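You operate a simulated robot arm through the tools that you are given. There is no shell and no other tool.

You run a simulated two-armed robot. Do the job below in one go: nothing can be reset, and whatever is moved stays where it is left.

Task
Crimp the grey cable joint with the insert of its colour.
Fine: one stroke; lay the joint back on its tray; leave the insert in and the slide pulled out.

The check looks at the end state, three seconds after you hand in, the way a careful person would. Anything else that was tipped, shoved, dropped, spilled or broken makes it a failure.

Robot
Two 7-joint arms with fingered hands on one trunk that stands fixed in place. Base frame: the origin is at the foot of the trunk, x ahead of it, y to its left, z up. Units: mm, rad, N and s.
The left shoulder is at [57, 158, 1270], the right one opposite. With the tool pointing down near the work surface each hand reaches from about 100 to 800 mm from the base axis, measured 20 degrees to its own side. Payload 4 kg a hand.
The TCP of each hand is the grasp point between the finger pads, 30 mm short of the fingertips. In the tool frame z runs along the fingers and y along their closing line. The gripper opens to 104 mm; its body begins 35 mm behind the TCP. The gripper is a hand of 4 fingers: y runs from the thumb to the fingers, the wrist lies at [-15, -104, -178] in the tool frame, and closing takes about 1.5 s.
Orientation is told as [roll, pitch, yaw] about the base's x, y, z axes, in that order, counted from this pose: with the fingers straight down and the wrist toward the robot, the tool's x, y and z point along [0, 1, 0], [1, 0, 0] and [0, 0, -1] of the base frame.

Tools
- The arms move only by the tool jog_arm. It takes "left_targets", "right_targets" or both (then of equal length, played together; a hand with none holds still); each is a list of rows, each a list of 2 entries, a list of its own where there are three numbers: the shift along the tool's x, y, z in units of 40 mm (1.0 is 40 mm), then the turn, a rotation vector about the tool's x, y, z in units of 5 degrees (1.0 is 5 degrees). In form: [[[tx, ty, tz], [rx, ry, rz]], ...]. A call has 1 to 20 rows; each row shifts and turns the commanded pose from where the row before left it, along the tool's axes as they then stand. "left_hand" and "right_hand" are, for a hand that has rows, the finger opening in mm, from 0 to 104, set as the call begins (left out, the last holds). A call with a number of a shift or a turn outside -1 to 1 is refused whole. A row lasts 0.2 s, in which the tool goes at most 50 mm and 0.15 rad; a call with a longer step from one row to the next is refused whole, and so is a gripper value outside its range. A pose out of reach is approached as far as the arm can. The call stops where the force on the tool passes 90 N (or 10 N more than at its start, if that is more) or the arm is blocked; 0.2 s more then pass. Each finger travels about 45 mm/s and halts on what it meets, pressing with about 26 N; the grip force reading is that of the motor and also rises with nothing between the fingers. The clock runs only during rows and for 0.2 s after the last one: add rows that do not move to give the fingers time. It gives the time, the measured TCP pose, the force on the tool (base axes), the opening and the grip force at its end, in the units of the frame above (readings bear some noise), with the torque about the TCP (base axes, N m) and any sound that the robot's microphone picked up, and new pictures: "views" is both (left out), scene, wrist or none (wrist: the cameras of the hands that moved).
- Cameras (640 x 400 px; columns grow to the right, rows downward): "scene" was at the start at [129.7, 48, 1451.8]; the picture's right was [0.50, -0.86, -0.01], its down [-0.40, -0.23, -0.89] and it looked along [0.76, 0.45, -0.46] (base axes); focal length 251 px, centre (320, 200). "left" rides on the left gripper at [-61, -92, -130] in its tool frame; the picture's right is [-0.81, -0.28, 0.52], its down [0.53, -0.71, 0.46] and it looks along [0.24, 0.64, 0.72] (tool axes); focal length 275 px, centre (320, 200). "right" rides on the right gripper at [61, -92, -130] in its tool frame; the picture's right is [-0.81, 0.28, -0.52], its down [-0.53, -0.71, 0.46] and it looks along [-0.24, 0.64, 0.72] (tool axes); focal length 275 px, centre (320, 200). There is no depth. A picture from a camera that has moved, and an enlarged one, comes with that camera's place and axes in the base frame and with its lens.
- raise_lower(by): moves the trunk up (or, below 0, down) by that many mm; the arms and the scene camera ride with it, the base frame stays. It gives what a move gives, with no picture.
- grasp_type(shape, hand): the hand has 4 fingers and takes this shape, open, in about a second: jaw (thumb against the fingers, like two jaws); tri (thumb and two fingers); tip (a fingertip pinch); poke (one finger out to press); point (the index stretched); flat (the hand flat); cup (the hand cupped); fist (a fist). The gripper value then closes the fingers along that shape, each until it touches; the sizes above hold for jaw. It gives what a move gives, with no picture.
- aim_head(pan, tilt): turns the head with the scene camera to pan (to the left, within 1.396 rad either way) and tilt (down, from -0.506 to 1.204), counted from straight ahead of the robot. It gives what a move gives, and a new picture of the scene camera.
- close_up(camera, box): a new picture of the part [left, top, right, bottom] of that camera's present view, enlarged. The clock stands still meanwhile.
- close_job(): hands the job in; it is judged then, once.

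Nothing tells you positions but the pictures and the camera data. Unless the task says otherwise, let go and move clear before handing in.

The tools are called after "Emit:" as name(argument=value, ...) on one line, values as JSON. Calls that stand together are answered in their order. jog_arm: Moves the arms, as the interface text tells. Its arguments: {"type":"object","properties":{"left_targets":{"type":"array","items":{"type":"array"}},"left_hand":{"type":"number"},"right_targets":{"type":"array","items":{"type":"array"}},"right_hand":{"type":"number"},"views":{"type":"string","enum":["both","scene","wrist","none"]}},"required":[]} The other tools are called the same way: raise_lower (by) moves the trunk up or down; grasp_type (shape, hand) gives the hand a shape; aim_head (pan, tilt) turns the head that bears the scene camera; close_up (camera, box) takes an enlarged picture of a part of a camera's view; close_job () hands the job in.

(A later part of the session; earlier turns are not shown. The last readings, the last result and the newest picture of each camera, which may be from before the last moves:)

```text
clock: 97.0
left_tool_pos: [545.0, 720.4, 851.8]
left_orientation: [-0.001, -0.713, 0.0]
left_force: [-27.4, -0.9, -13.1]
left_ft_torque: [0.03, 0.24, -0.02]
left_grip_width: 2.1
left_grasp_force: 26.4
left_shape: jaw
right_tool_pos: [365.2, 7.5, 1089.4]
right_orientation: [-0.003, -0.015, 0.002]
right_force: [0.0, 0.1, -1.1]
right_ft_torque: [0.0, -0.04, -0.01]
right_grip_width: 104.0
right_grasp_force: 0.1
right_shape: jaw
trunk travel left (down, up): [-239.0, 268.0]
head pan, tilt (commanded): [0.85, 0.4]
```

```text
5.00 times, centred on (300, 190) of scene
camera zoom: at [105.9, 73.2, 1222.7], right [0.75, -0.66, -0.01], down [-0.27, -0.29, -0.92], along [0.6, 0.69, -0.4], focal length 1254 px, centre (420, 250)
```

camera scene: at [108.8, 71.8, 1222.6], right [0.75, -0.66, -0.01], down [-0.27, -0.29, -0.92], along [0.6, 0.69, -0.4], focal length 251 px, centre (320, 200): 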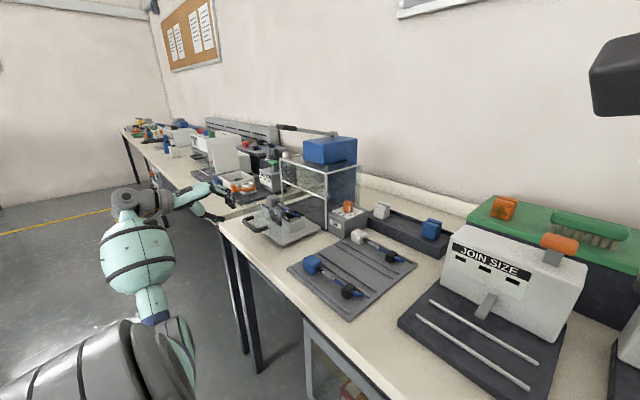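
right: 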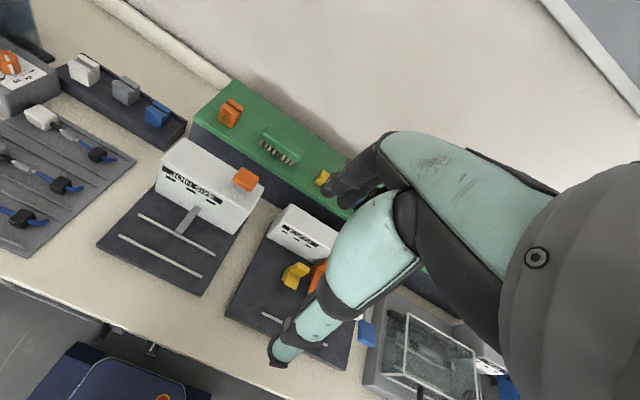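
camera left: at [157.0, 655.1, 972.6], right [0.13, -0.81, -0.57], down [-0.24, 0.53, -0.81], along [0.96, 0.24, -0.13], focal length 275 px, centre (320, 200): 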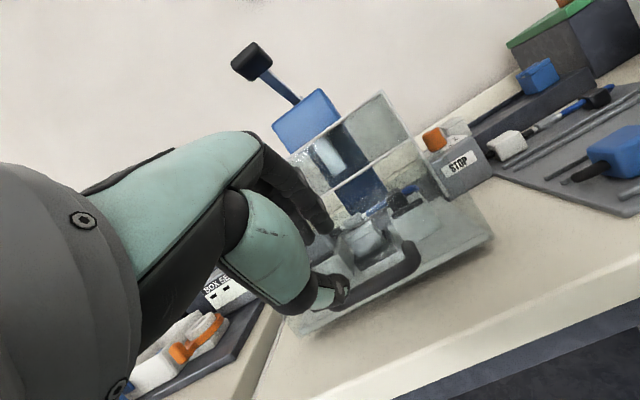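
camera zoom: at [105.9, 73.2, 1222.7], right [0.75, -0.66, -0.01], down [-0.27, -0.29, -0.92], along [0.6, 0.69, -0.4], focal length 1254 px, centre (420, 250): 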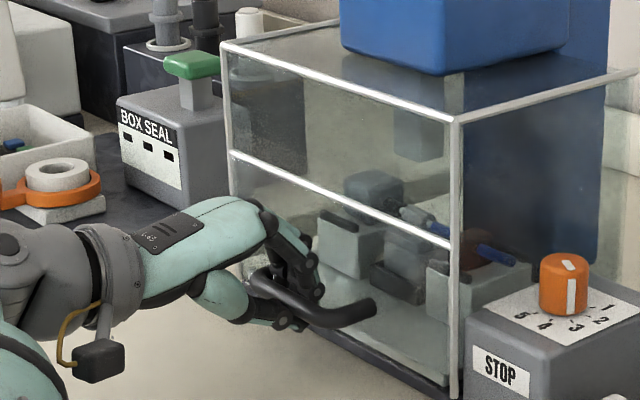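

The slide is fully home (27 N at the end stop). I'll relax, open the hand and back away.

Emit:
jog_arm(left_targets=[[[0, -0.085, -0.074], [0, 0, 0]], [[0, 0, 0], [0, 0, 0]]], left_hand=0, views="none")

Emit:
jog_arm(left_targets=[[[0, 0, 0], [0, 0, 0]], [[0, 0, 0], [0, 0, 0]], [[0, 0, 0], [0, 0, 0]], [[0, 0, 0], [0, 0, 0]]], left_hand=30, views="none")

Emit:
jog_arm(left_targets=[[[0, 0, -0.25], [0, 0, 0]], [[0, 0, -0.5], [0, 0, 0]], [[0, 0, -0.8], [0, 0, 0]], [[0, 0, -0.9], [0, 0, 0]], [[0, 0, -0.9], [0, 0, 0]], [[0, 0, 0], [0, 0, 0]]], left_hand=30, views="both")

Emit:
close_up(camera="scene", box=[260, 150, 340, 220])

Emit:
close_up(camera="scene", box=[260, 100, 380, 190])

```text
clock: 97.6
left_tool_pos: [543.0, 719.4, 851.1]
left_orientation: [-0.002, -0.714, -0.001]
left_force: [-8.1, 1.3, -10.2]
left_ft_torque: [0.03, 0.11, -0.02]
left_grip_width: 2.2
left_grasp_force: 26.3
left_shape: jaw
right_tool_pos: [368.3, 7.9, 1087.5]
right_orientation: [-0.002, -0.012, 0.0]
right_force: [0.1, -0.4, 0.5]
right_ft_torque: [0.01, 0.02, -0.02]
right_grip_width: 103.8
right_grasp_force: 0.1
right_shape: jaw
trunk travel left (down, up): [-239.0, 268.0]
head pan, tilt (commanded): [0.85, 0.4]
```

```text
clock: 98.6
left_tool_pos: [541.7, 717.9, 853.1]
left_orientation: [0.003, -0.714, -0.002]
left_force: [-1.7, -0.1, -0.1]
left_ft_torque: [-0.03, -0.02, -0.01]
left_grip_width: 29.4
left_grasp_force: 0.1
left_shape: jaw
right_tool_pos: [367.1, 5.8, 1088.4]
right_orientation: [-0.001, -0.011, -0.001]
right_force: [0.4, 0.5, 0.3]
right_ft_torque: [0.0, 0.0, -0.02]
right_grip_width: 104.2
right_grasp_force: 0.0
right_shape: jaw
trunk travel left (down, up): [-239.0, 268.0]
head pan, tilt (commanded): [0.85, 0.4]
```

```text
clock: 100.0
left_tool_pos: [454.3, 716.5, 955.3]
left_orientation: [0.0, -0.713, -0.002]
left_force: [0.0, 0.6, -0.3]
left_ft_torque: [0.01, 0.01, -0.01]
left_grip_width: 29.5
left_grasp_force: 0.1
left_shape: jaw
right_tool_pos: [368.6, 7.2, 1088.4]
right_orientation: [-0.001, -0.013, -0.001]
right_force: [-0.7, 0.9, -0.4]
right_ft_torque: [-0.01, -0.04, 0.01]
right_grip_width: 104.2
right_grasp_force: 0.1
right_shape: jaw
trunk travel left (down, up): [-239.0, 268.0]
head pan, tilt (commanded): [0.85, 0.4]
camera scene: at [109.2, 71.9, 1222.6], right [0.75, -0.66, -0.01], down [-0.27, -0.29, -0.92], along [0.6, 0.69, -0.4], focal length 251 px, centre (320, 200)
camera left: at [299.6, 655.6, 994.7], right [0.13, -0.81, -0.57], down [-0.24, 0.53, -0.81], along [0.96, 0.24, -0.13], focal length 275 px, centre (320, 200)
```

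scene: 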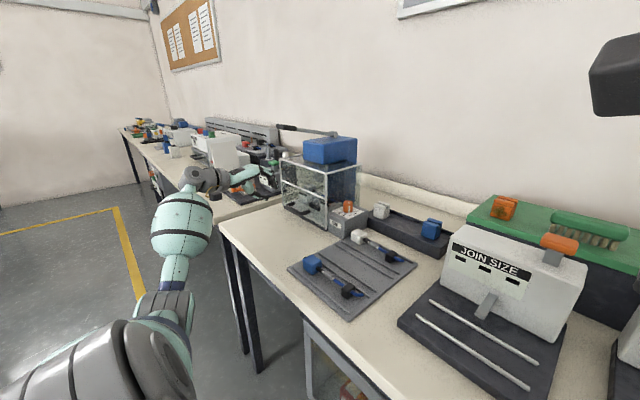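
left: 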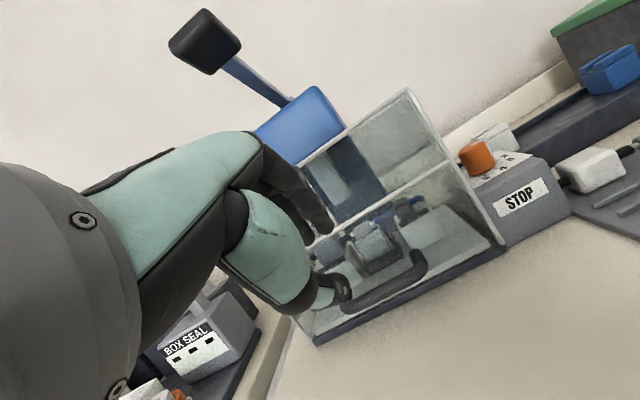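

```text
5.71 times, centred on (300, 185) of scene
camera zoom: at [109.2, 71.9, 1222.6], right [0.75, -0.66, -0.01], down [-0.27, -0.29, -0.92], along [0.6, 0.69, -0.4], focal length 1433 px, centre (434, 286)
```

zoom: 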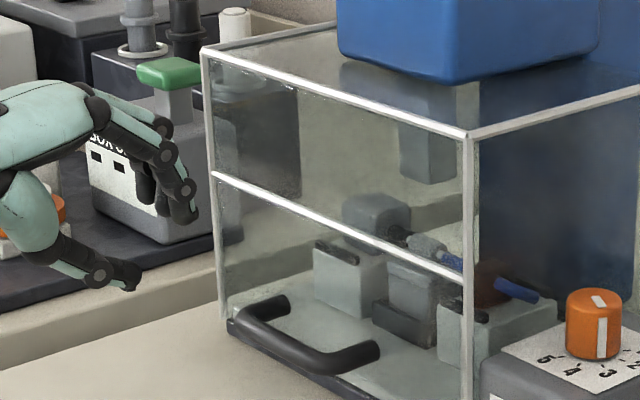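

```text
4.44 times, centred on (320, 145) of scene
camera zoom: at [109.2, 71.9, 1222.6], right [0.75, -0.66, -0.01], down [-0.27, -0.29, -0.92], along [0.6, 0.69, -0.4], focal length 1114 px, centre (320, 444)
```

zoom: 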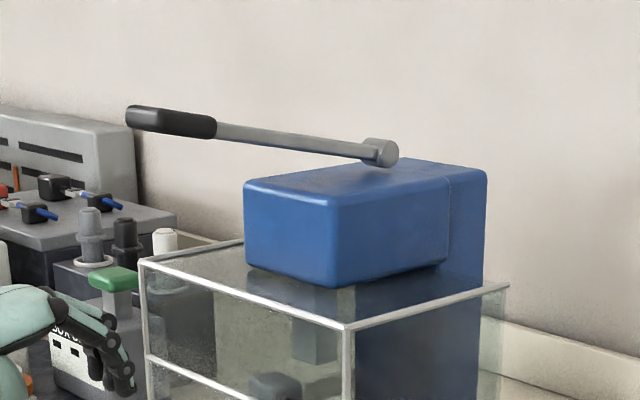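

The joint sits squarely in the closed press under the ram. Now the lever: handle from about (506, 708, 1129) to (575, 708, 1114), pivot near (739, 708, 1079). I'll back off, raise the trunk 200 mm, and turn the hand so the jaws close sideways across the lever.

Emit:
jog_arm(left_targets=[[[0, -0.7, -0.6], [0, 0, 0]], [[0, -0.7, -0.6], [0, 0, 0]], [[0, 0, 0], [0, 0, 0]]], left_hand=30, views="none")

Emit:
raise_lower(by=200)

Emit:
jog_arm(left_targets=[[[0, 0, 0], [0, 0, -1]], [[0, 0, 0], [0, 0, -1]], [[0, 0, 0], [0, 0, -1]], [[0, 0, 0], [0, 0, -1]], [[0, 0, 0], [0, 0, -1]], [[0, 0, 0], [0, 0, -1]], [[0, 0, 0], [0, 0, -1]], [[0, 0, 0], [0, 0, -1]], [[0, 0, 0], [0, 0, -1]], [[0, 0, 0], [0, 0, -1]], [[0, 0, 0], [0, 0, -1]], [[0, 0, 0], [0, 0, -1]], [[0, 0, 0], [0, 0, -1]], [[0, 0, 0], [0, 0, -1]], [[0, 0, 0], [0, 0, -1]], [[0, 0, 0], [0, 0, -1]], [[0, 0, 0], [0, 0, -1]], [[0, 0, 0], [0, 0, -1]], [[0, 0, 0], [0, 0, 0]]], left_hand=60, views="both")

```text
clock: 100.8
left_tool_pos: [380.1, 716.3, 954.5]
left_orientation: [0.0, -0.714, 0.0]
left_force: [0.2, 0.0, 0.1]
left_ft_torque: [0.02, 0.04, -0.06]
left_grip_width: 29.7
left_grasp_force: 0.0
left_shape: jaw
right_tool_pos: [368.5, 5.3, 1089.9]
right_orientation: [0.0, -0.011, 0.0]
right_force: [-0.9, 0.0, -0.3]
right_ft_torque: [0.01, -0.03, 0.0]
right_grip_width: 103.9
right_grasp_force: 0.0
right_shape: jaw
trunk travel left (down, up): [-239.0, 268.0]
head pan, tilt (commanded): [0.85, 0.4]
```

```text
clock: 103.0
left_tool_pos: [381.5, 715.9, 1155.6]
left_orientation: [0.0, -0.712, -0.002]
left_force: [0.0, -0.7, 0.9]
left_ft_torque: [-0.02, -0.02, -0.01]
left_grip_width: 29.8
left_grasp_force: 0.0
left_shape: jaw
right_tool_pos: [368.3, 6.5, 1289.2]
right_orientation: [0.0, -0.013, 0.001]
right_force: [-0.3, -0.2, 0.0]
right_ft_torque: [-0.01, 0.0, 0.01]
right_grip_width: 103.9
right_grasp_force: 0.1
right_shape: jaw
trunk travel left (down, up): [-439.0, 68.0]
head pan, tilt (commanded): [0.85, 0.4]
```

```text
clock: 107.0
left_tool_pos: [380.4, 716.7, 1154.9]
left_orientation: [-0.714, 0.0, 1.57]
left_force: [0.5, 0.0, 0.4]
left_ft_torque: [-0.02, -0.03, -0.01]
left_grip_width: 59.6
left_grasp_force: 0.0
left_shape: jaw
right_tool_pos: [367.7, 5.5, 1289.0]
right_orientation: [0.001, -0.012, -0.002]
right_force: [-0.3, 0.0, 0.1]
right_ft_torque: [-0.02, 0.0, -0.01]
right_grip_width: 104.1
right_grasp_force: 0.0
right_shape: jaw
trunk travel left (down, up): [-439.0, 68.0]
head pan, tilt (commanded): [0.85, 0.4]
camera scene: at [111.2, 71.7, 1422.5], right [0.75, -0.66, -0.01], down [-0.27, -0.29, -0.92], along [0.6, 0.69, -0.4], focal length 251 px, centre (320, 200)
camera left: at [342.2, 624.3, 1293.9], right [0.95, -0.28, 0.14], down [-0.11, -0.71, -0.69], along [0.29, 0.64, -0.71], focal length 275 px, centre (320, 200)
```

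scene: 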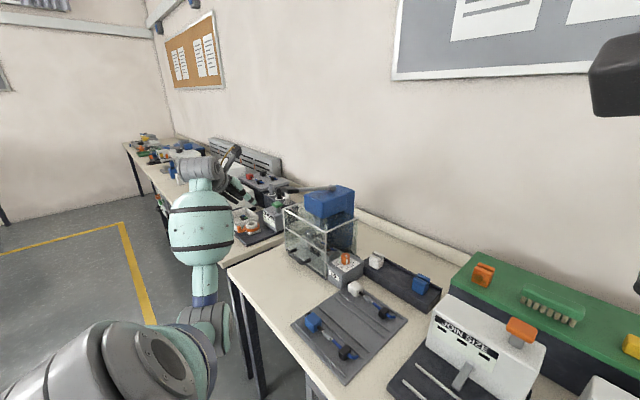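
left: 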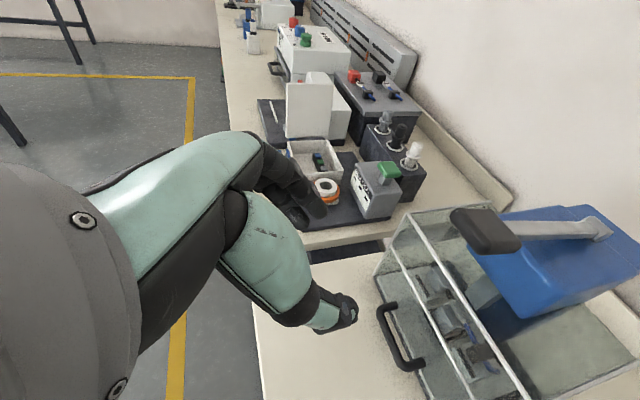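

Emit:
close_up(camera="left", box=[400, 160, 640, 320])

Emit:
close_up(camera="scene", box=[220, 140, 380, 260])

```text
2.50 times, centred on (520, 240) of left
camera zoom: at [342.2, 624.3, 1293.9], right [0.95, -0.28, 0.14], down [-0.11, -0.71, -0.69], along [0.29, 0.64, -0.71], focal length 688 px, centre (-180, 100)
```

zoom: 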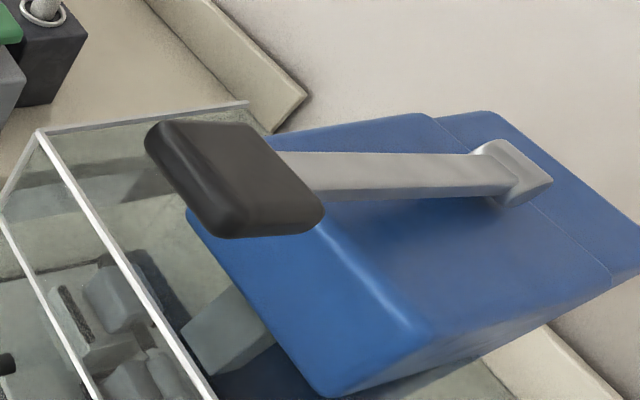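

```text
3.33 times, centred on (300, 200) of scene
camera zoom: at [111.2, 71.7, 1422.5], right [0.75, -0.66, -0.01], down [-0.27, -0.29, -0.92], along [0.6, 0.69, -0.4], focal length 836 px, centre (387, 200)
```

zoom: 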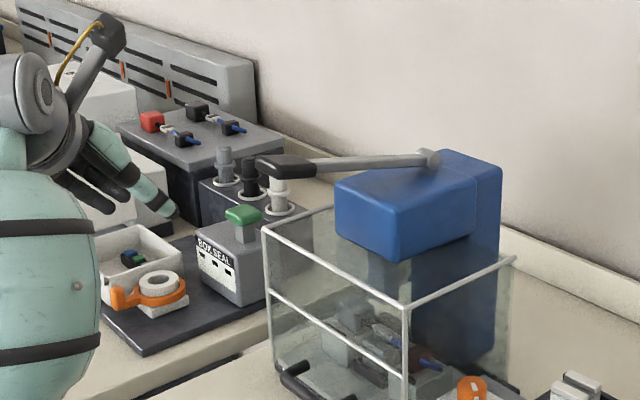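

Emit:
jog_arm(left_targets=[[[0, 0, 0], [0, 1, 0]], [[0, 0, 0], [0, 1, 0]], [[0, 0, 0], [0, 0.2, 0]], [[-0.76, -0.006, 0.064], [0, 0, 0]], [[-0.76, -0.006, 0.064], [0, 0, 0]], [[-0.76, -0.006, 0.064], [0, 0, 0]], [[-0.76, -0.006, 0.064], [0, 0, 0]], [[0, 0, 0], [0, 0, 0]]], left_hand=70, views="both")

Emit:
close_up(camera="scene", box=[220, 120, 380, 240])

Emit:
close_up(camera="left", box=[260, 150, 500, 330])

```text
clock: 108.8
left_tool_pos: [489.6, 714.1, 1208.2]
left_orientation: [-0.522, -0.001, 1.571]
left_force: [0.9, 0.3, -0.1]
left_ft_torque: [-0.01, 0.0, 0.03]
left_grip_width: 69.4
left_grasp_force: 0.1
left_shape: jaw
right_tool_pos: [368.2, 6.6, 1288.5]
right_orientation: [0.0, -0.014, 0.001]
right_force: [0.6, 0.0, 0.4]
right_ft_torque: [0.01, -0.02, 0.01]
right_grip_width: 103.8
right_grasp_force: 0.0
right_shape: jaw
trunk travel left (down, up): [-439.0, 68.0]
head pan, tilt (commanded): [0.85, 0.4]
camera scene: at [111.2, 72.0, 1422.5], right [0.75, -0.66, -0.01], down [-0.27, -0.29, -0.92], along [0.6, 0.69, -0.4], focal length 251 px, centre (320, 200)
camera left: at [477.7, 622.0, 1351.8], right [0.96, -0.28, -0.05], down [-0.24, -0.71, -0.66], along [0.15, 0.65, -0.75], focal length 275 px, centre (320, 200)
```

scene: 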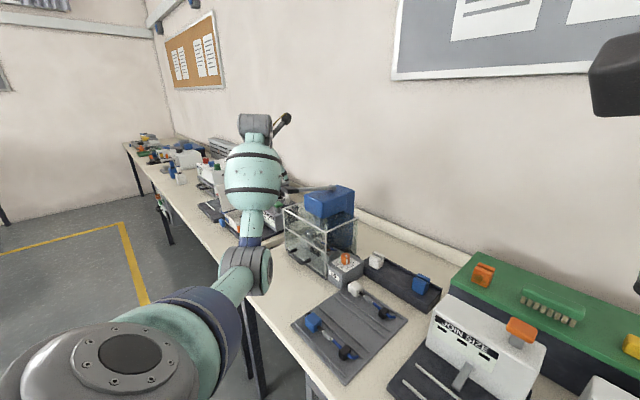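
left: 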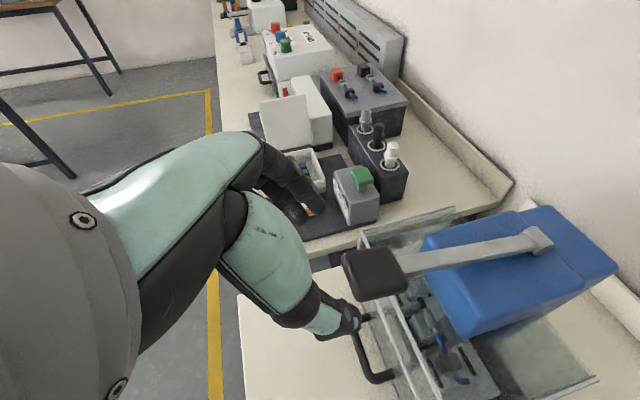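

```text
3.33 times, centred on (300, 180) of scene
camera zoom: at [111.2, 72.0, 1422.5], right [0.75, -0.66, -0.01], down [-0.27, -0.29, -0.92], along [0.6, 0.69, -0.4], focal length 836 px, centre (387, 267)
```

zoom: 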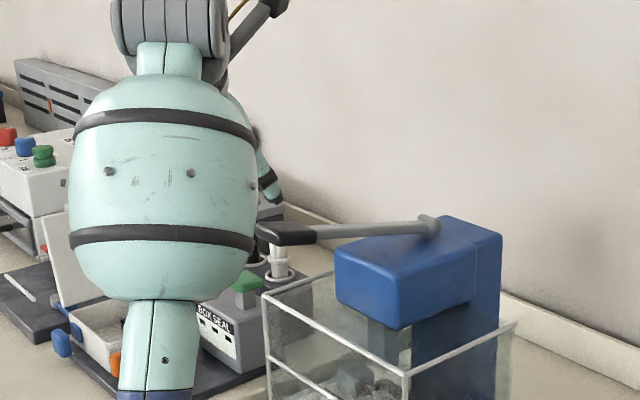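

```text
2.22 times, centred on (380, 240) of left
camera zoom: at [477.7, 622.0, 1351.8], right [0.96, -0.28, -0.05], down [-0.24, -0.71, -0.66], along [0.15, 0.65, -0.75], focal length 612 px, centre (187, 111)
```

zoom: 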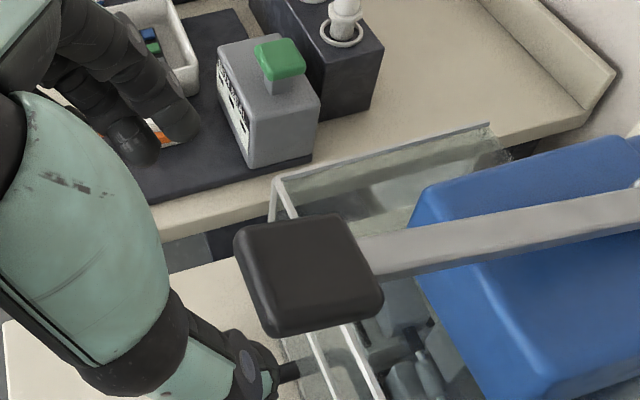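

Emit:
jog_arm(left_targets=[[[-0.04, 0.075, 0.65], [0, 0, 0]], [[-0.04, 0.075, 0.65], [0, 0, 0]], [[0, 0, 0], [0, 0, 0]]], left_hand=70, views="wrist")

Emit:
close_up(camera="left", box=[260, 150, 500, 330])

Emit:
close_up(camera="scene", box=[240, 130, 360, 230])

```text
clock: 109.6
left_tool_pos: [518.7, 721.1, 1164.2]
left_orientation: [-0.521, -0.001, 1.57]
left_force: [0.9, 0.2, 0.4]
left_ft_torque: [-0.02, 0.02, 0.03]
left_grip_width: 69.7
left_grasp_force: 0.1
left_shape: jaw
right_tool_pos: [367.4, 6.1, 1288.5]
right_orientation: [-0.001, -0.013, 0.0]
right_force: [0.2, 1.0, -0.4]
right_ft_torque: [-0.01, 0.02, 0.0]
right_grip_width: 103.9
right_grasp_force: 0.0
right_shape: jaw
trunk travel left (down, up): [-439.0, 68.0]
head pan, tilt (commanded): [0.85, 0.4]
camera left: at [507.3, 629.3, 1307.9], right [0.96, -0.28, -0.04], down [-0.24, -0.71, -0.66], along [0.15, 0.65, -0.75], focal length 275 px, centre (320, 200)
```

left: 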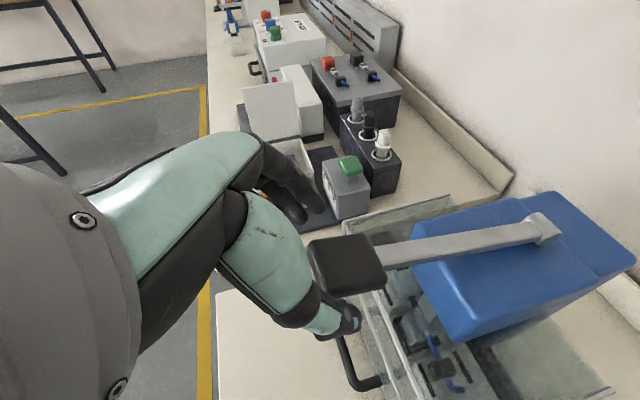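

```text
2.22 times, centred on (380, 240) of left
camera zoom: at [507.3, 629.3, 1307.9], right [0.96, -0.28, -0.04], down [-0.24, -0.71, -0.66], along [0.15, 0.65, -0.75], focal length 612 px, centre (187, 111)
```

zoom: 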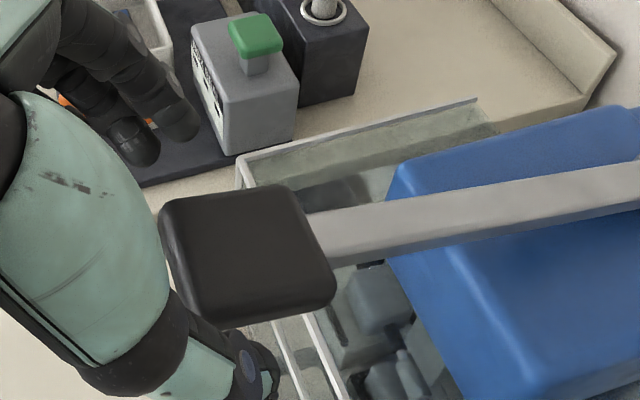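

```text
4.00 times, centred on (300, 180) of scene
camera zoom: at [110.7, 71.4, 1422.6], right [0.75, -0.66, -0.01], down [-0.27, -0.29, -0.92], along [0.6, 0.69, -0.4], focal length 1003 px, centre (400, 280)
```

zoom: 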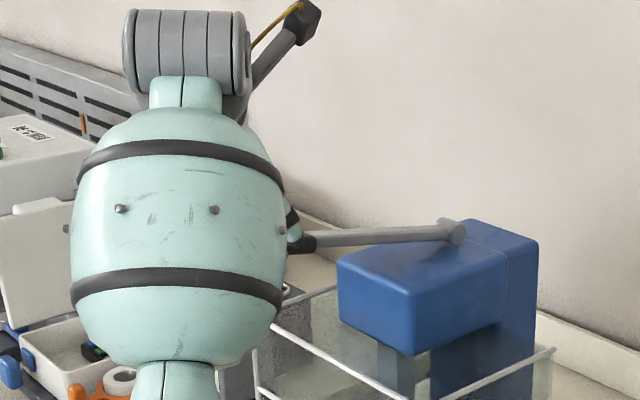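

Emit:
jog_arm(left_targets=[[[-0.01, -0.0375, 0.36], [0, 0, 0]], [[-0.01, -0.0375, 0.36], [0, 0, 0]], [[0, 0, 0.36], [0, 0, 0]], [[0, 0, 0], [0, 0, 0]]], left_hand=70, views="none")

Emit:
close_up(camera="left", box=[240, 150, 480, 330])

```text
clock: 110.6
left_tool_pos: [540.9, 720.3, 1127.5]
left_orientation: [-0.522, -0.002, 1.57]
left_force: [0.5, -0.8, -0.1]
left_ft_torque: [0.0, -0.05, -0.03]
left_grip_width: 69.5
left_grasp_force: 0.0
left_shape: jaw
right_tool_pos: [369.2, 5.9, 1288.6]
right_orientation: [0.001, -0.012, 0.0]
right_force: [-0.7, 0.5, 0.0]
right_ft_torque: [0.01, 0.02, -0.03]
right_grip_width: 103.9
right_grasp_force: 0.0
right_shape: jaw
trunk travel left (down, up): [-439.0, 68.0]
head pan, tilt (commanded): [0.85, 0.4]
```

```text
2.22 times, centred on (360, 240) of left
camera zoom: at [530.2, 627.1, 1269.9], right [0.96, -0.28, -0.05], down [-0.24, -0.71, -0.66], along [0.15, 0.64, -0.75], focal length 612 px, centre (231, 111)
```

zoom: 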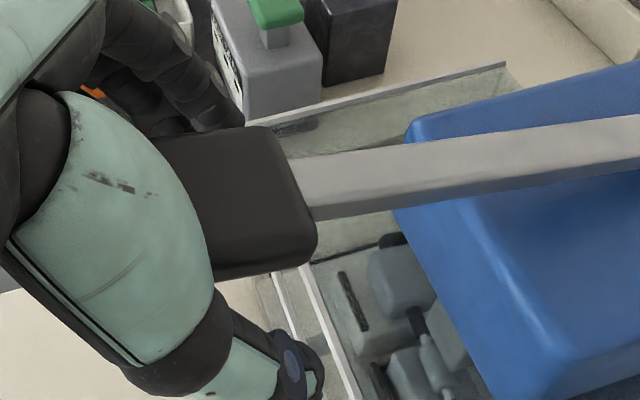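

The lever handle lies between thumb and fingers. Closing on it.

Emit:
jog_arm(left_targets=[[[0, 0, 0], [0, 0, 0]], [[0, 0, 0], [0, 0, 0]], [[0, 0, 0], [0, 0, 0]], [[0, 0, 0], [0, 0, 0]], [[0, 0, 0], [0, 0, 0]], [[0, 0, 0], [0, 0, 0]], [[0, 0, 0], [0, 0, 0]]], left_hand=15, views="none")

Emit:
close_up(camera="left", box=[240, 150, 480, 330])

```text
clock: 112.2
left_tool_pos: [542.1, 718.3, 1124.2]
left_orientation: [-0.519, 0.001, 1.568]
left_force: [-2.0, -6.6, -11.1]
left_ft_torque: [-0.03, 0.03, 0.1]
left_grip_width: 28.8
left_grasp_force: 26.0
left_shape: jaw
right_tool_pos: [368.1, 5.5, 1288.6]
right_orientation: [-0.001, -0.012, 0.0]
right_force: [0.1, 1.5, -1.1]
right_ft_torque: [-0.01, 0.0, -0.01]
right_grip_width: 104.0
right_grasp_force: 0.1
right_shape: jaw
trunk travel left (down, up): [-439.0, 68.0]
head pan, tilt (commanded): [0.85, 0.4]
```

```text
2.22 times, centred on (360, 240) of left
camera zoom: at [531.3, 626.9, 1268.6], right [0.96, -0.28, -0.05], down [-0.24, -0.71, -0.66], along [0.15, 0.64, -0.75], focal length 612 px, centre (231, 111)
```

zoom: 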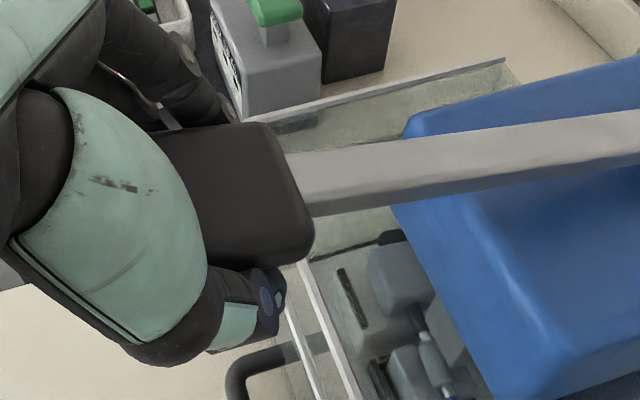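

Grip on the lever is firm (28.8 mm). I'll start the stroke: pull the handle down along its arc in short segments, watching force and sound.

Emit:
jog_arm(left_targets=[[[0.134, 0, 0.169], [0, -0.25, 0]], [[0.131, 0, 0.172], [0, -0.25, 0]], [[0.127, 0, 0.175], [0, -0.25, 0]], [[0.123, 0, 0.178], [0, -0.25, 0]]], left_hand=15, views="none")

Emit:
close_up(camera="scene", box=[240, 130, 360, 230])

Emit:
close_up(camera="left", box=[240, 150, 480, 330])

```text
clock: 113.2
left_tool_pos: [539.1, 717.0, 1093.7]
left_orientation: [-0.61, -0.002, 1.568]
left_force: [-3.4, -6.1, 2.8]
left_ft_torque: [-0.02, -0.07, 0.06]
left_grip_width: 26.7
left_grasp_force: 26.3
left_shape: jaw
right_tool_pos: [367.0, 4.5, 1289.1]
right_orientation: [0.001, -0.015, 0.0]
right_force: [0.0, -0.1, 0.8]
right_ft_torque: [-0.03, 0.0, 0.0]
right_grip_width: 103.8
right_grasp_force: 0.0
right_shape: jaw
trunk travel left (down, up): [-439.0, 68.0]
head pan, tilt (commanded): [0.85, 0.4]
```

```text
4.00 times, centred on (300, 180) of scene
camera zoom: at [110.3, 70.3, 1422.7], right [0.75, -0.66, -0.01], down [-0.27, -0.29, -0.92], along [0.6, 0.69, -0.4], focal length 1003 px, centre (400, 280)
```

zoom: 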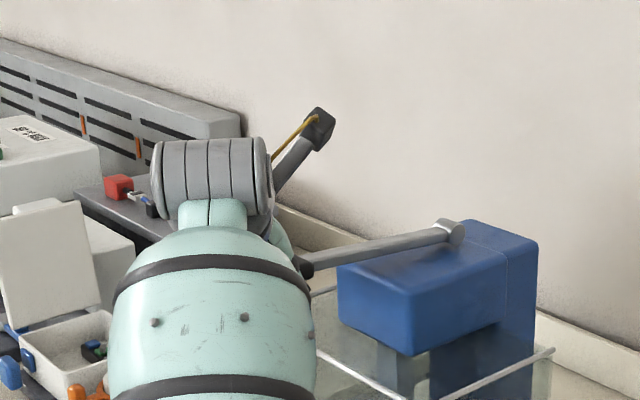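

```text
2.22 times, centred on (360, 240) of left
camera zoom: at [514.4, 624.7, 1236.0], right [0.96, -0.28, 0.04], down [-0.18, -0.71, -0.68], along [0.22, 0.65, -0.73], focal length 612 px, centre (231, 111)
```

zoom: 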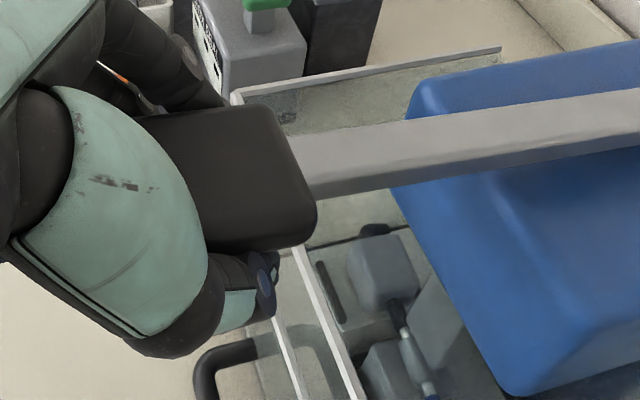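

Emit:
jog_arm(left_targets=[[[0.12, 0, 0.18], [0, -0.25, 0]], [[0.116, 0, 0.1825], [0, -0.25, 0]], [[0.112, 0, 0.185], [0, -0.25, 0]], [[0.1075, 0, 0.187], [0, -0.25, 0]]], left_hand=15, views="none")

Emit:
close_up(camera="scene", box=[240, 130, 360, 230])

Emit:
close_up(camera="left", box=[240, 150, 480, 330])

```text
clock: 114.2
left_tool_pos: [539.7, 717.3, 1059.9]
left_orientation: [-0.699, -0.003, 1.569]
left_force: [-8.9, -8.2, 4.5]
left_ft_torque: [-0.1, -0.09, 0.06]
left_grip_width: 26.8
left_grasp_force: 25.8
left_shape: jaw
right_tool_pos: [366.1, 3.6, 1289.5]
right_orientation: [0.001, -0.016, 0.0]
right_force: [-0.4, 0.6, 0.5]
right_ft_torque: [0.0, 0.01, 0.0]
right_grip_width: 103.9
right_grasp_force: 0.0
right_shape: jaw
trunk travel left (down, up): [-439.0, 68.0]
head pan, tilt (commanded): [0.85, 0.4]
```

```text
4.00 times, centred on (300, 180) of scene
camera zoom: at [108.9, 69.3, 1422.8], right [0.75, -0.66, -0.01], down [-0.27, -0.29, -0.92], along [0.6, 0.69, -0.39], focal length 1003 px, centre (400, 280)
```

zoom: 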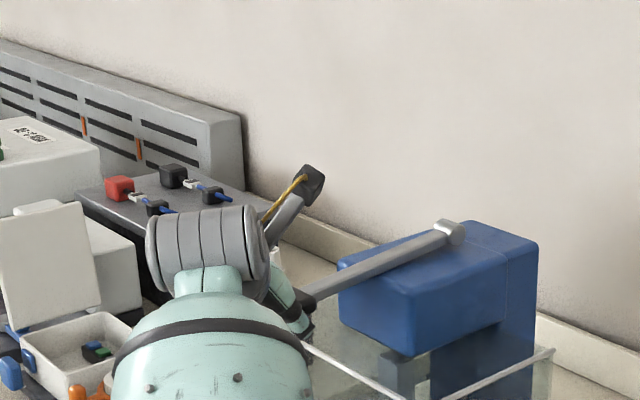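

```text
2.22 times, centred on (360, 240) of left
camera zoom: at [504.2, 624.8, 1198.9], right [0.95, -0.28, 0.12], down [-0.12, -0.71, -0.69], along [0.28, 0.65, -0.71], focal length 612 px, centre (231, 111)
```

zoom: 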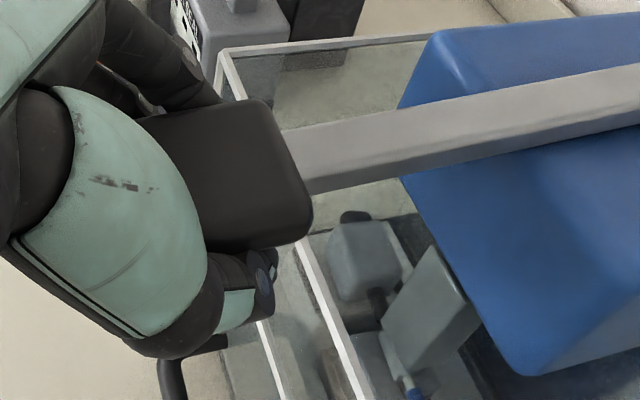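

The ram is descending toward the barrel; force is still low. Continuing in smaller segments.

Emit:
jog_arm(left_targets=[[[0.1175, 0, 0.179], [0, -0.25, 0]], [[0.1085, 0, 0.184], [0, -0.25, 0]]], left_hand=15, views="none")

Emit:
close_up(camera="left", box=[300, 150, 540, 330])

Emit:
close_up(camera="scene", box=[260, 150, 380, 240])

```text
clock: 114.8
left_tool_pos: [544.0, 718.1, 1043.0]
left_orientation: [-0.742, -0.004, 1.57]
left_force: [-7.5, -7.4, 4.2]
left_ft_torque: [-0.04, -0.09, 0.08]
left_grip_width: 26.5
left_grasp_force: 25.6
left_shape: jaw
right_tool_pos: [366.8, 3.7, 1290.9]
right_orientation: [0.002, -0.015, 0.0]
right_force: [-0.3, -0.8, -0.2]
right_ft_torque: [-0.01, -0.04, -0.02]
right_grip_width: 103.9
right_grasp_force: 0.1
right_shape: jaw
trunk travel left (down, up): [-439.0, 68.0]
head pan, tilt (commanded): [0.85, 0.4]
```

```text
2.22 times, centred on (420, 240) of left
camera zoom: at [501.2, 624.6, 1179.8], right [0.95, -0.28, 0.16], down [-0.09, -0.71, -0.7], along [0.31, 0.65, -0.7], focal length 612 px, centre (98, 111)
```

zoom: 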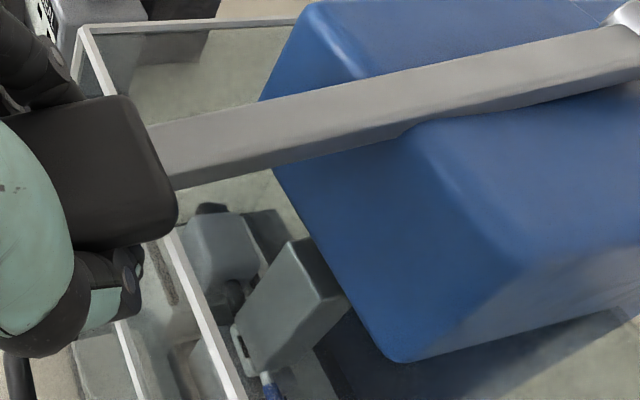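

```text
4.44 times, centred on (320, 195) of scene
camera zoom: at [109.2, 69.5, 1422.8], right [0.75, -0.66, -0.01], down [-0.27, -0.29, -0.92], along [0.6, 0.69, -0.4], focal length 1114 px, centre (320, 222)
```

zoom: 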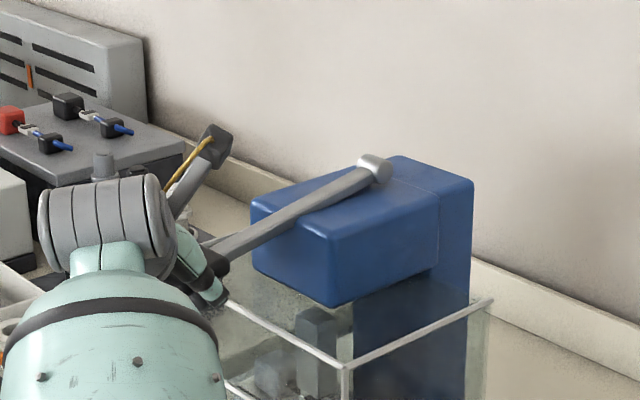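

Emit:
jog_arm(left_targets=[[[0.1015, 0, 0.1885], [0, -0.25, 0]], [[0, 0, 0], [0, 0, 0]]], left_hand=15, views="none")

Emit:
close_up(camera="left", box=[300, 150, 540, 330])

Emit:
close_up(camera="scene", box=[270, 180, 350, 250])

```text
clock: 115.4
left_tool_pos: [546.4, 717.5, 1035.7]
left_orientation: [-0.762, -0.002, 1.567]
left_force: [-10.4, -12.3, 4.9]
left_ft_torque: [-0.04, -0.07, 0.04]
left_grip_width: 26.3
left_grasp_force: 25.8
left_shape: jaw
right_tool_pos: [366.3, 3.4, 1290.0]
right_orientation: [0.002, -0.012, 0.0]
right_force: [0.7, -0.2, -0.5]
right_ft_torque: [0.0, 0.01, 0.02]
right_grip_width: 104.0
right_grasp_force: 0.1
right_shape: jaw
trunk travel left (down, up): [-439.0, 68.0]
head pan, tilt (commanded): [0.85, 0.4]
```

```text
2.22 times, centred on (420, 240) of left
camera zoom: at [500.7, 625.2, 1171.1], right [0.94, -0.28, 0.19], down [-0.07, -0.71, -0.7], along [0.33, 0.65, -0.69], focal length 612 px, centre (98, 111)
```

zoom: 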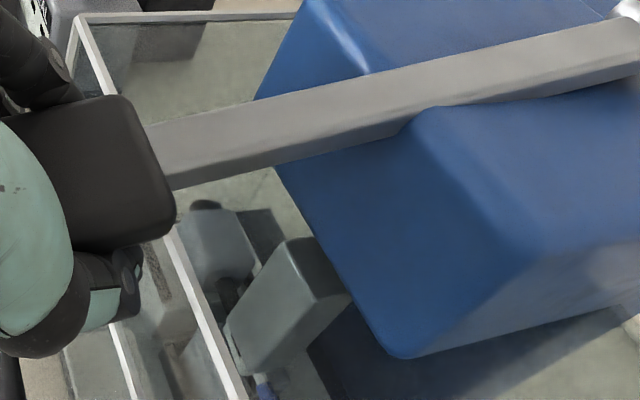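

```text
5.71 times, centred on (310, 215) of scene
camera zoom: at [108.7, 68.7, 1422.9], right [0.75, -0.66, -0.01], down [-0.27, -0.29, -0.92], along [0.6, 0.69, -0.39], focal length 1433 px, centre (377, 114)
```

zoom: 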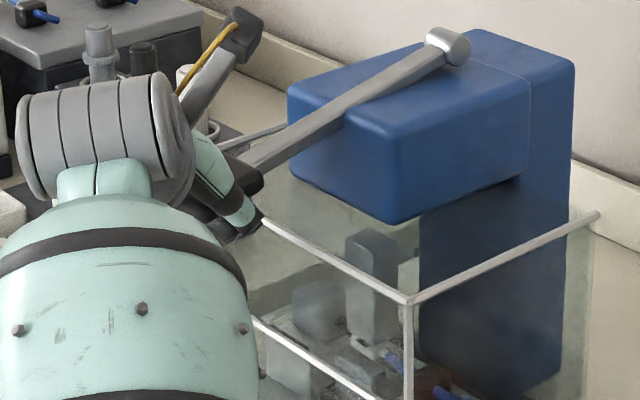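

Emit:
jog_arm(left_targets=[[[0.049, 0, 0.095], [0, -0.12, 0]], [[0.049, 0, 0.095], [0, -0.12, 0]]], left_hand=15, views="none")

Emit:
close_up(camera="scene", box=[270, 180, 350, 250])

Emit:
close_up(camera="left", box=[360, 220, 480, 320])

```text
clock: 116.0
left_tool_pos: [550.7, 716.9, 1026.7]
left_orientation: [-0.784, -0.004, 1.569]
left_force: [-3.4, -4.7, 5.2]
left_ft_torque: [0.13, 0.02, 0.09]
left_grip_width: 19.8
left_grasp_force: 26.1
left_shape: jaw
right_tool_pos: [365.1, 3.6, 1290.1]
right_orientation: [0.001, -0.013, -0.001]
right_force: [0.0, 0.3, 0.0]
right_ft_torque: [-0.01, -0.01, 0.0]
right_grip_width: 103.8
right_grasp_force: 0.0
right_shape: jaw
trunk travel left (down, up): [-439.0, 68.0]
head pan, tilt (commanded): [0.85, 0.4]
```

```text
5.71 times, centred on (310, 215) of scene
camera zoom: at [109.3, 69.3, 1422.8], right [0.75, -0.66, -0.01], down [-0.27, -0.29, -0.92], along [0.6, 0.69, -0.4], focal length 1433 px, centre (377, 114)
```

zoom: 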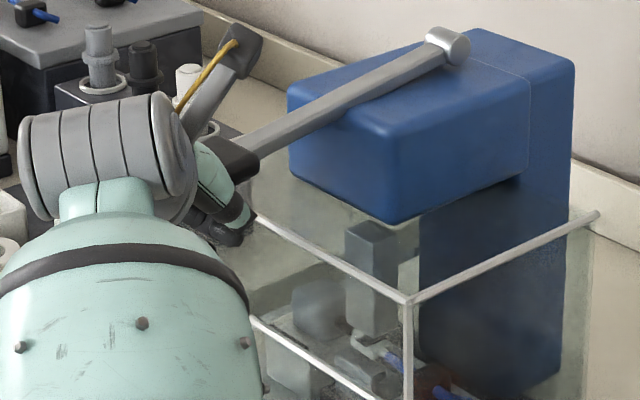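

```text
4.00 times, centred on (420, 270) of left
camera zoom: at [500.8, 625.9, 1162.4], right [0.94, -0.28, 0.21], down [-0.06, -0.71, -0.7], along [0.34, 0.65, -0.68], focal length 1101 px, centre (-80, -80)
```

zoom: 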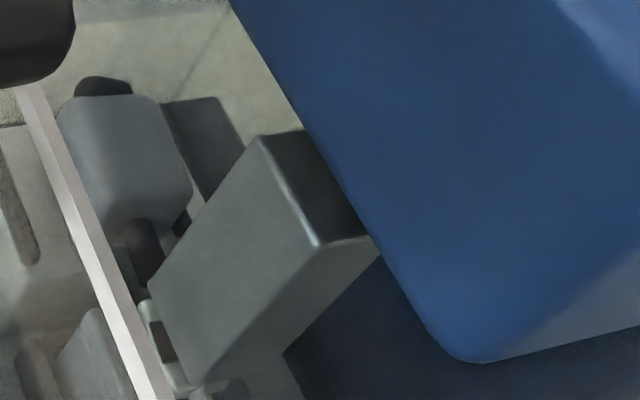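

The handle has slipped upward out of my pinch as the resistance grew. Let me see where the lever is now.

Emit:
jog_arm(left_targets=[[[0, 0, 0], [0, 0, 0]]], left_hand=15, views="both")

Emit:
close_up(camera="scene", box=[260, 160, 360, 250])

Emit:
close_up(camera="left", box=[240, 130, 480, 310])

```text
clock: 116.4
left_tool_pos: [550.7, 718.4, 1027.2]
left_orientation: [-0.784, -0.002, 1.569]
left_force: [-5.4, -7.1, 4.8]
left_ft_torque: [0.19, -0.09, 0.19]
left_grip_width: 19.6
left_grasp_force: 26.1
left_shape: jaw
right_tool_pos: [367.2, 5.2, 1288.7]
right_orientation: [0.002, -0.013, -0.001]
right_force: [-0.6, -0.6, 0.2]
right_ft_torque: [0.01, -0.01, 0.01]
right_grip_width: 103.8
right_grasp_force: 0.1
right_shape: jaw
trunk travel left (down, up): [-439.0, 68.0]
head pan, tilt (commanded): [0.85, 0.4]
camera scene: at [109.7, 69.6, 1422.8], right [0.75, -0.66, -0.01], down [-0.27, -0.29, -0.92], along [0.6, 0.69, -0.4], focal length 251 px, centre (320, 200)
camera left: at [501.1, 626.1, 1162.0], right [0.94, -0.28, 0.21], down [-0.06, -0.71, -0.7], along [0.34, 0.65, -0.68], focal length 275 px, centre (320, 200)
```

scene: 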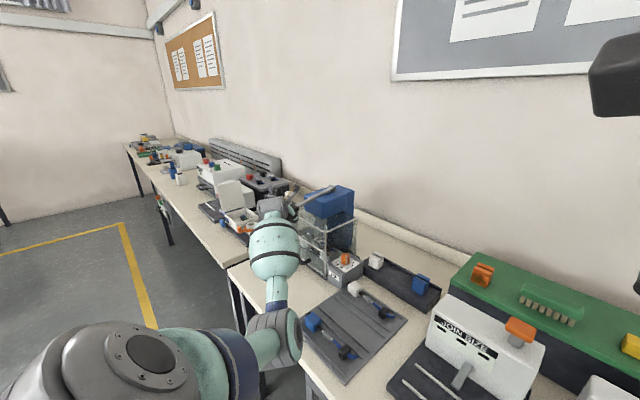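
left: 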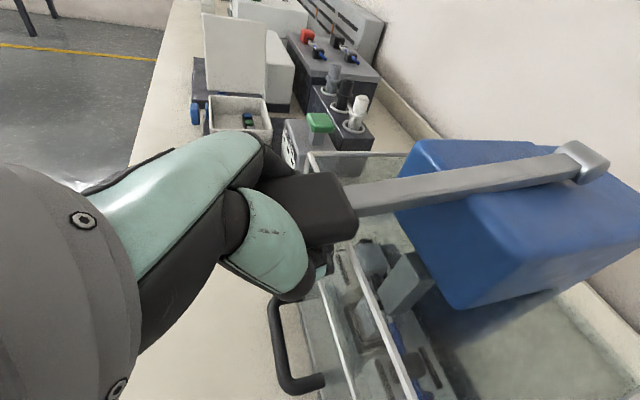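

```text
4.44 times, centred on (310, 205) of scene
camera zoom: at [109.7, 69.6, 1422.8], right [0.75, -0.66, -0.01], down [-0.27, -0.29, -0.92], along [0.6, 0.69, -0.4], focal length 1114 px, centre (364, 178)
```

zoom: 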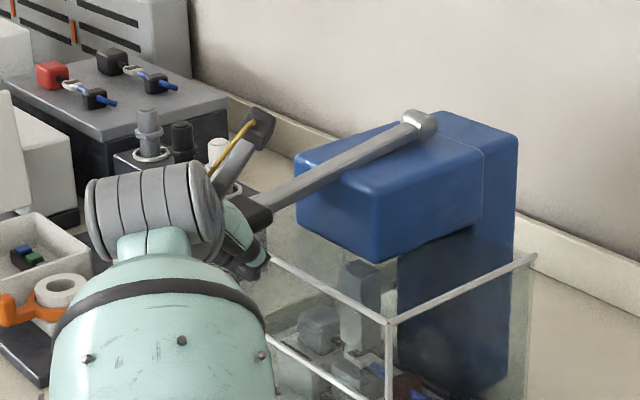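

```text
2.22 times, centred on (360, 220) of left
camera zoom: at [501.1, 626.1, 1162.0], right [0.94, -0.28, 0.21], down [-0.06, -0.71, -0.7], along [0.34, 0.65, -0.68], focal length 612 px, centre (231, 156)
```

zoom: 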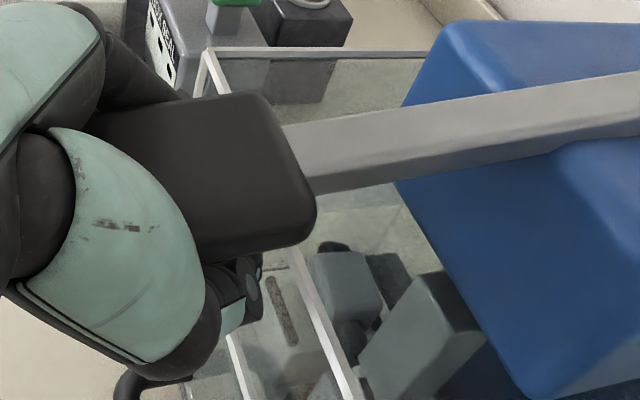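

The ram has reached the barrel, and the handle has slid back against my palm, so I can now push with the palm. I'll make the hand a bit more upright (so fingertips stay clear of the cage) and continue pushing down along the arc.

Emit:
jog_arm(left_targets=[[[0.044, 0, 0], [0, 0.7, 0]], [[0.044, 0, 0], [0, 0.7, 0]], [[0.031, 0, 0.084], [0, 0.3, 0]], [[0.031, 0, 0.084], [0, 0.3, 0]]], left_hand=15, views="none")

Emit:
close_up(camera="scene", box=[260, 160, 360, 250])

Emit:
close_up(camera="left", box=[240, 130, 480, 310])

```text
clock: 117.4
left_tool_pos: [547.4, 718.3, 1016.9]
left_orientation: [-0.61, -0.001, 1.568]
left_force: [-12.3, -2.7, 3.6]
left_ft_torque: [0.03, -0.42, 0.0]
left_grip_width: 19.8
left_grasp_force: 26.1
left_shape: jaw
right_tool_pos: [364.8, 4.9, 1290.0]
right_orientation: [0.002, -0.017, 0.0]
right_force: [0.4, 0.3, -0.6]
right_ft_torque: [-0.02, 0.02, 0.0]
right_grip_width: 103.8
right_grasp_force: 0.2
right_shape: jaw
trunk travel left (down, up): [-439.0, 68.0]
head pan, tilt (commanded): [0.85, 0.4]
```

```text
4.44 times, centred on (310, 205) of scene
camera zoom: at [108.2, 70.7, 1422.8], right [0.75, -0.66, -0.01], down [-0.27, -0.29, -0.92], along [0.6, 0.69, -0.4], focal length 1114 px, centre (364, 178)
```

zoom: 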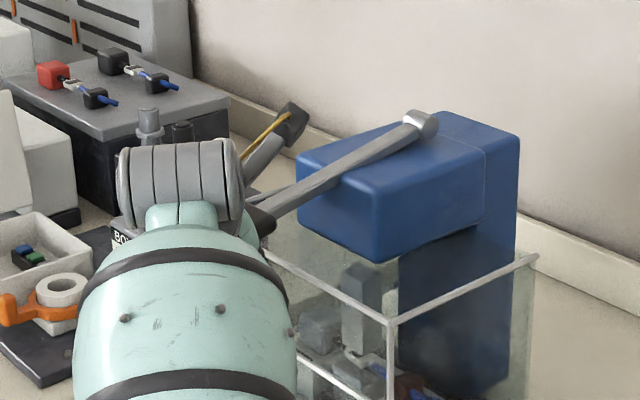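

```text
2.22 times, centred on (360, 220) of left
camera zoom: at [523.2, 626.2, 1157.8], right [0.96, -0.28, 0.04], down [-0.18, -0.71, -0.68], along [0.21, 0.65, -0.73], focal length 612 px, centre (231, 156)
```

zoom: 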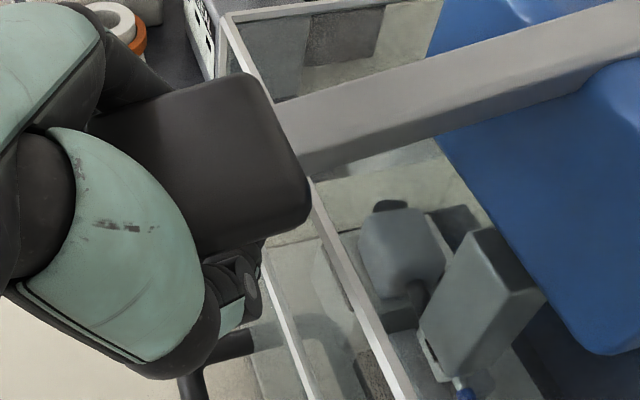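

Emit:
jog_arm(left_targets=[[[0.025, 0, 0.09], [0, 0, 0]], [[0.025, 0, 0.09], [0, 0, 0]]], left_hand=15, views="none")

Emit:
close_up(camera="scene", box=[280, 170, 360, 245])

Emit:
close_up(camera="left", box=[280, 160, 480, 310])

```text
clock: 118.0
left_tool_pos: [549.4, 717.3, 1009.5]
left_orientation: [-0.612, -0.003, 1.572]
left_force: [-14.4, -0.2, 5.6]
left_ft_torque: [-0.05, -0.47, 0.03]
left_grip_width: 19.8
left_grasp_force: 25.6
left_shape: jaw
right_tool_pos: [365.3, 4.8, 1290.4]
right_orientation: [0.0, -0.015, 0.0]
right_force: [0.6, -0.1, -0.7]
right_ft_torque: [0.03, 0.02, 0.0]
right_grip_width: 104.0
right_grasp_force: 0.0
right_shape: jaw
trunk travel left (down, up): [-439.0, 68.0]
head pan, tilt (commanded): [0.85, 0.4]
```

```text
5.33 times, centred on (320, 208) of scene
camera zoom: at [107.8, 70.7, 1422.9], right [0.75, -0.66, -0.01], down [-0.27, -0.29, -0.92], along [0.6, 0.69, -0.4], focal length 1337 px, centre (320, 160)
```

zoom: 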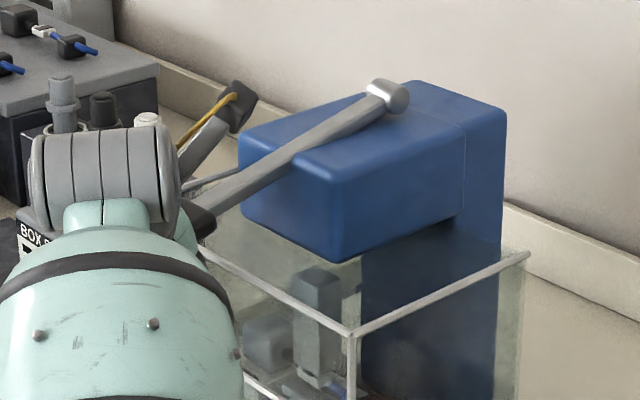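

```text
2.67 times, centred on (380, 235) of left
camera zoom: at [525.3, 626.0, 1151.3], right [0.96, -0.28, 0.04], down [-0.18, -0.71, -0.68], along [0.22, 0.65, -0.73], focal length 734 px, centre (160, 107)
```

zoom: 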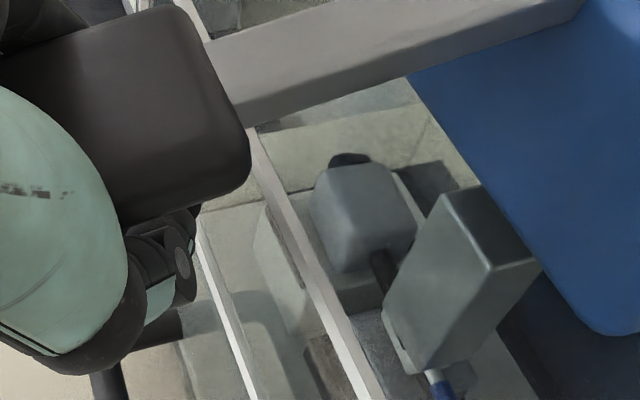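

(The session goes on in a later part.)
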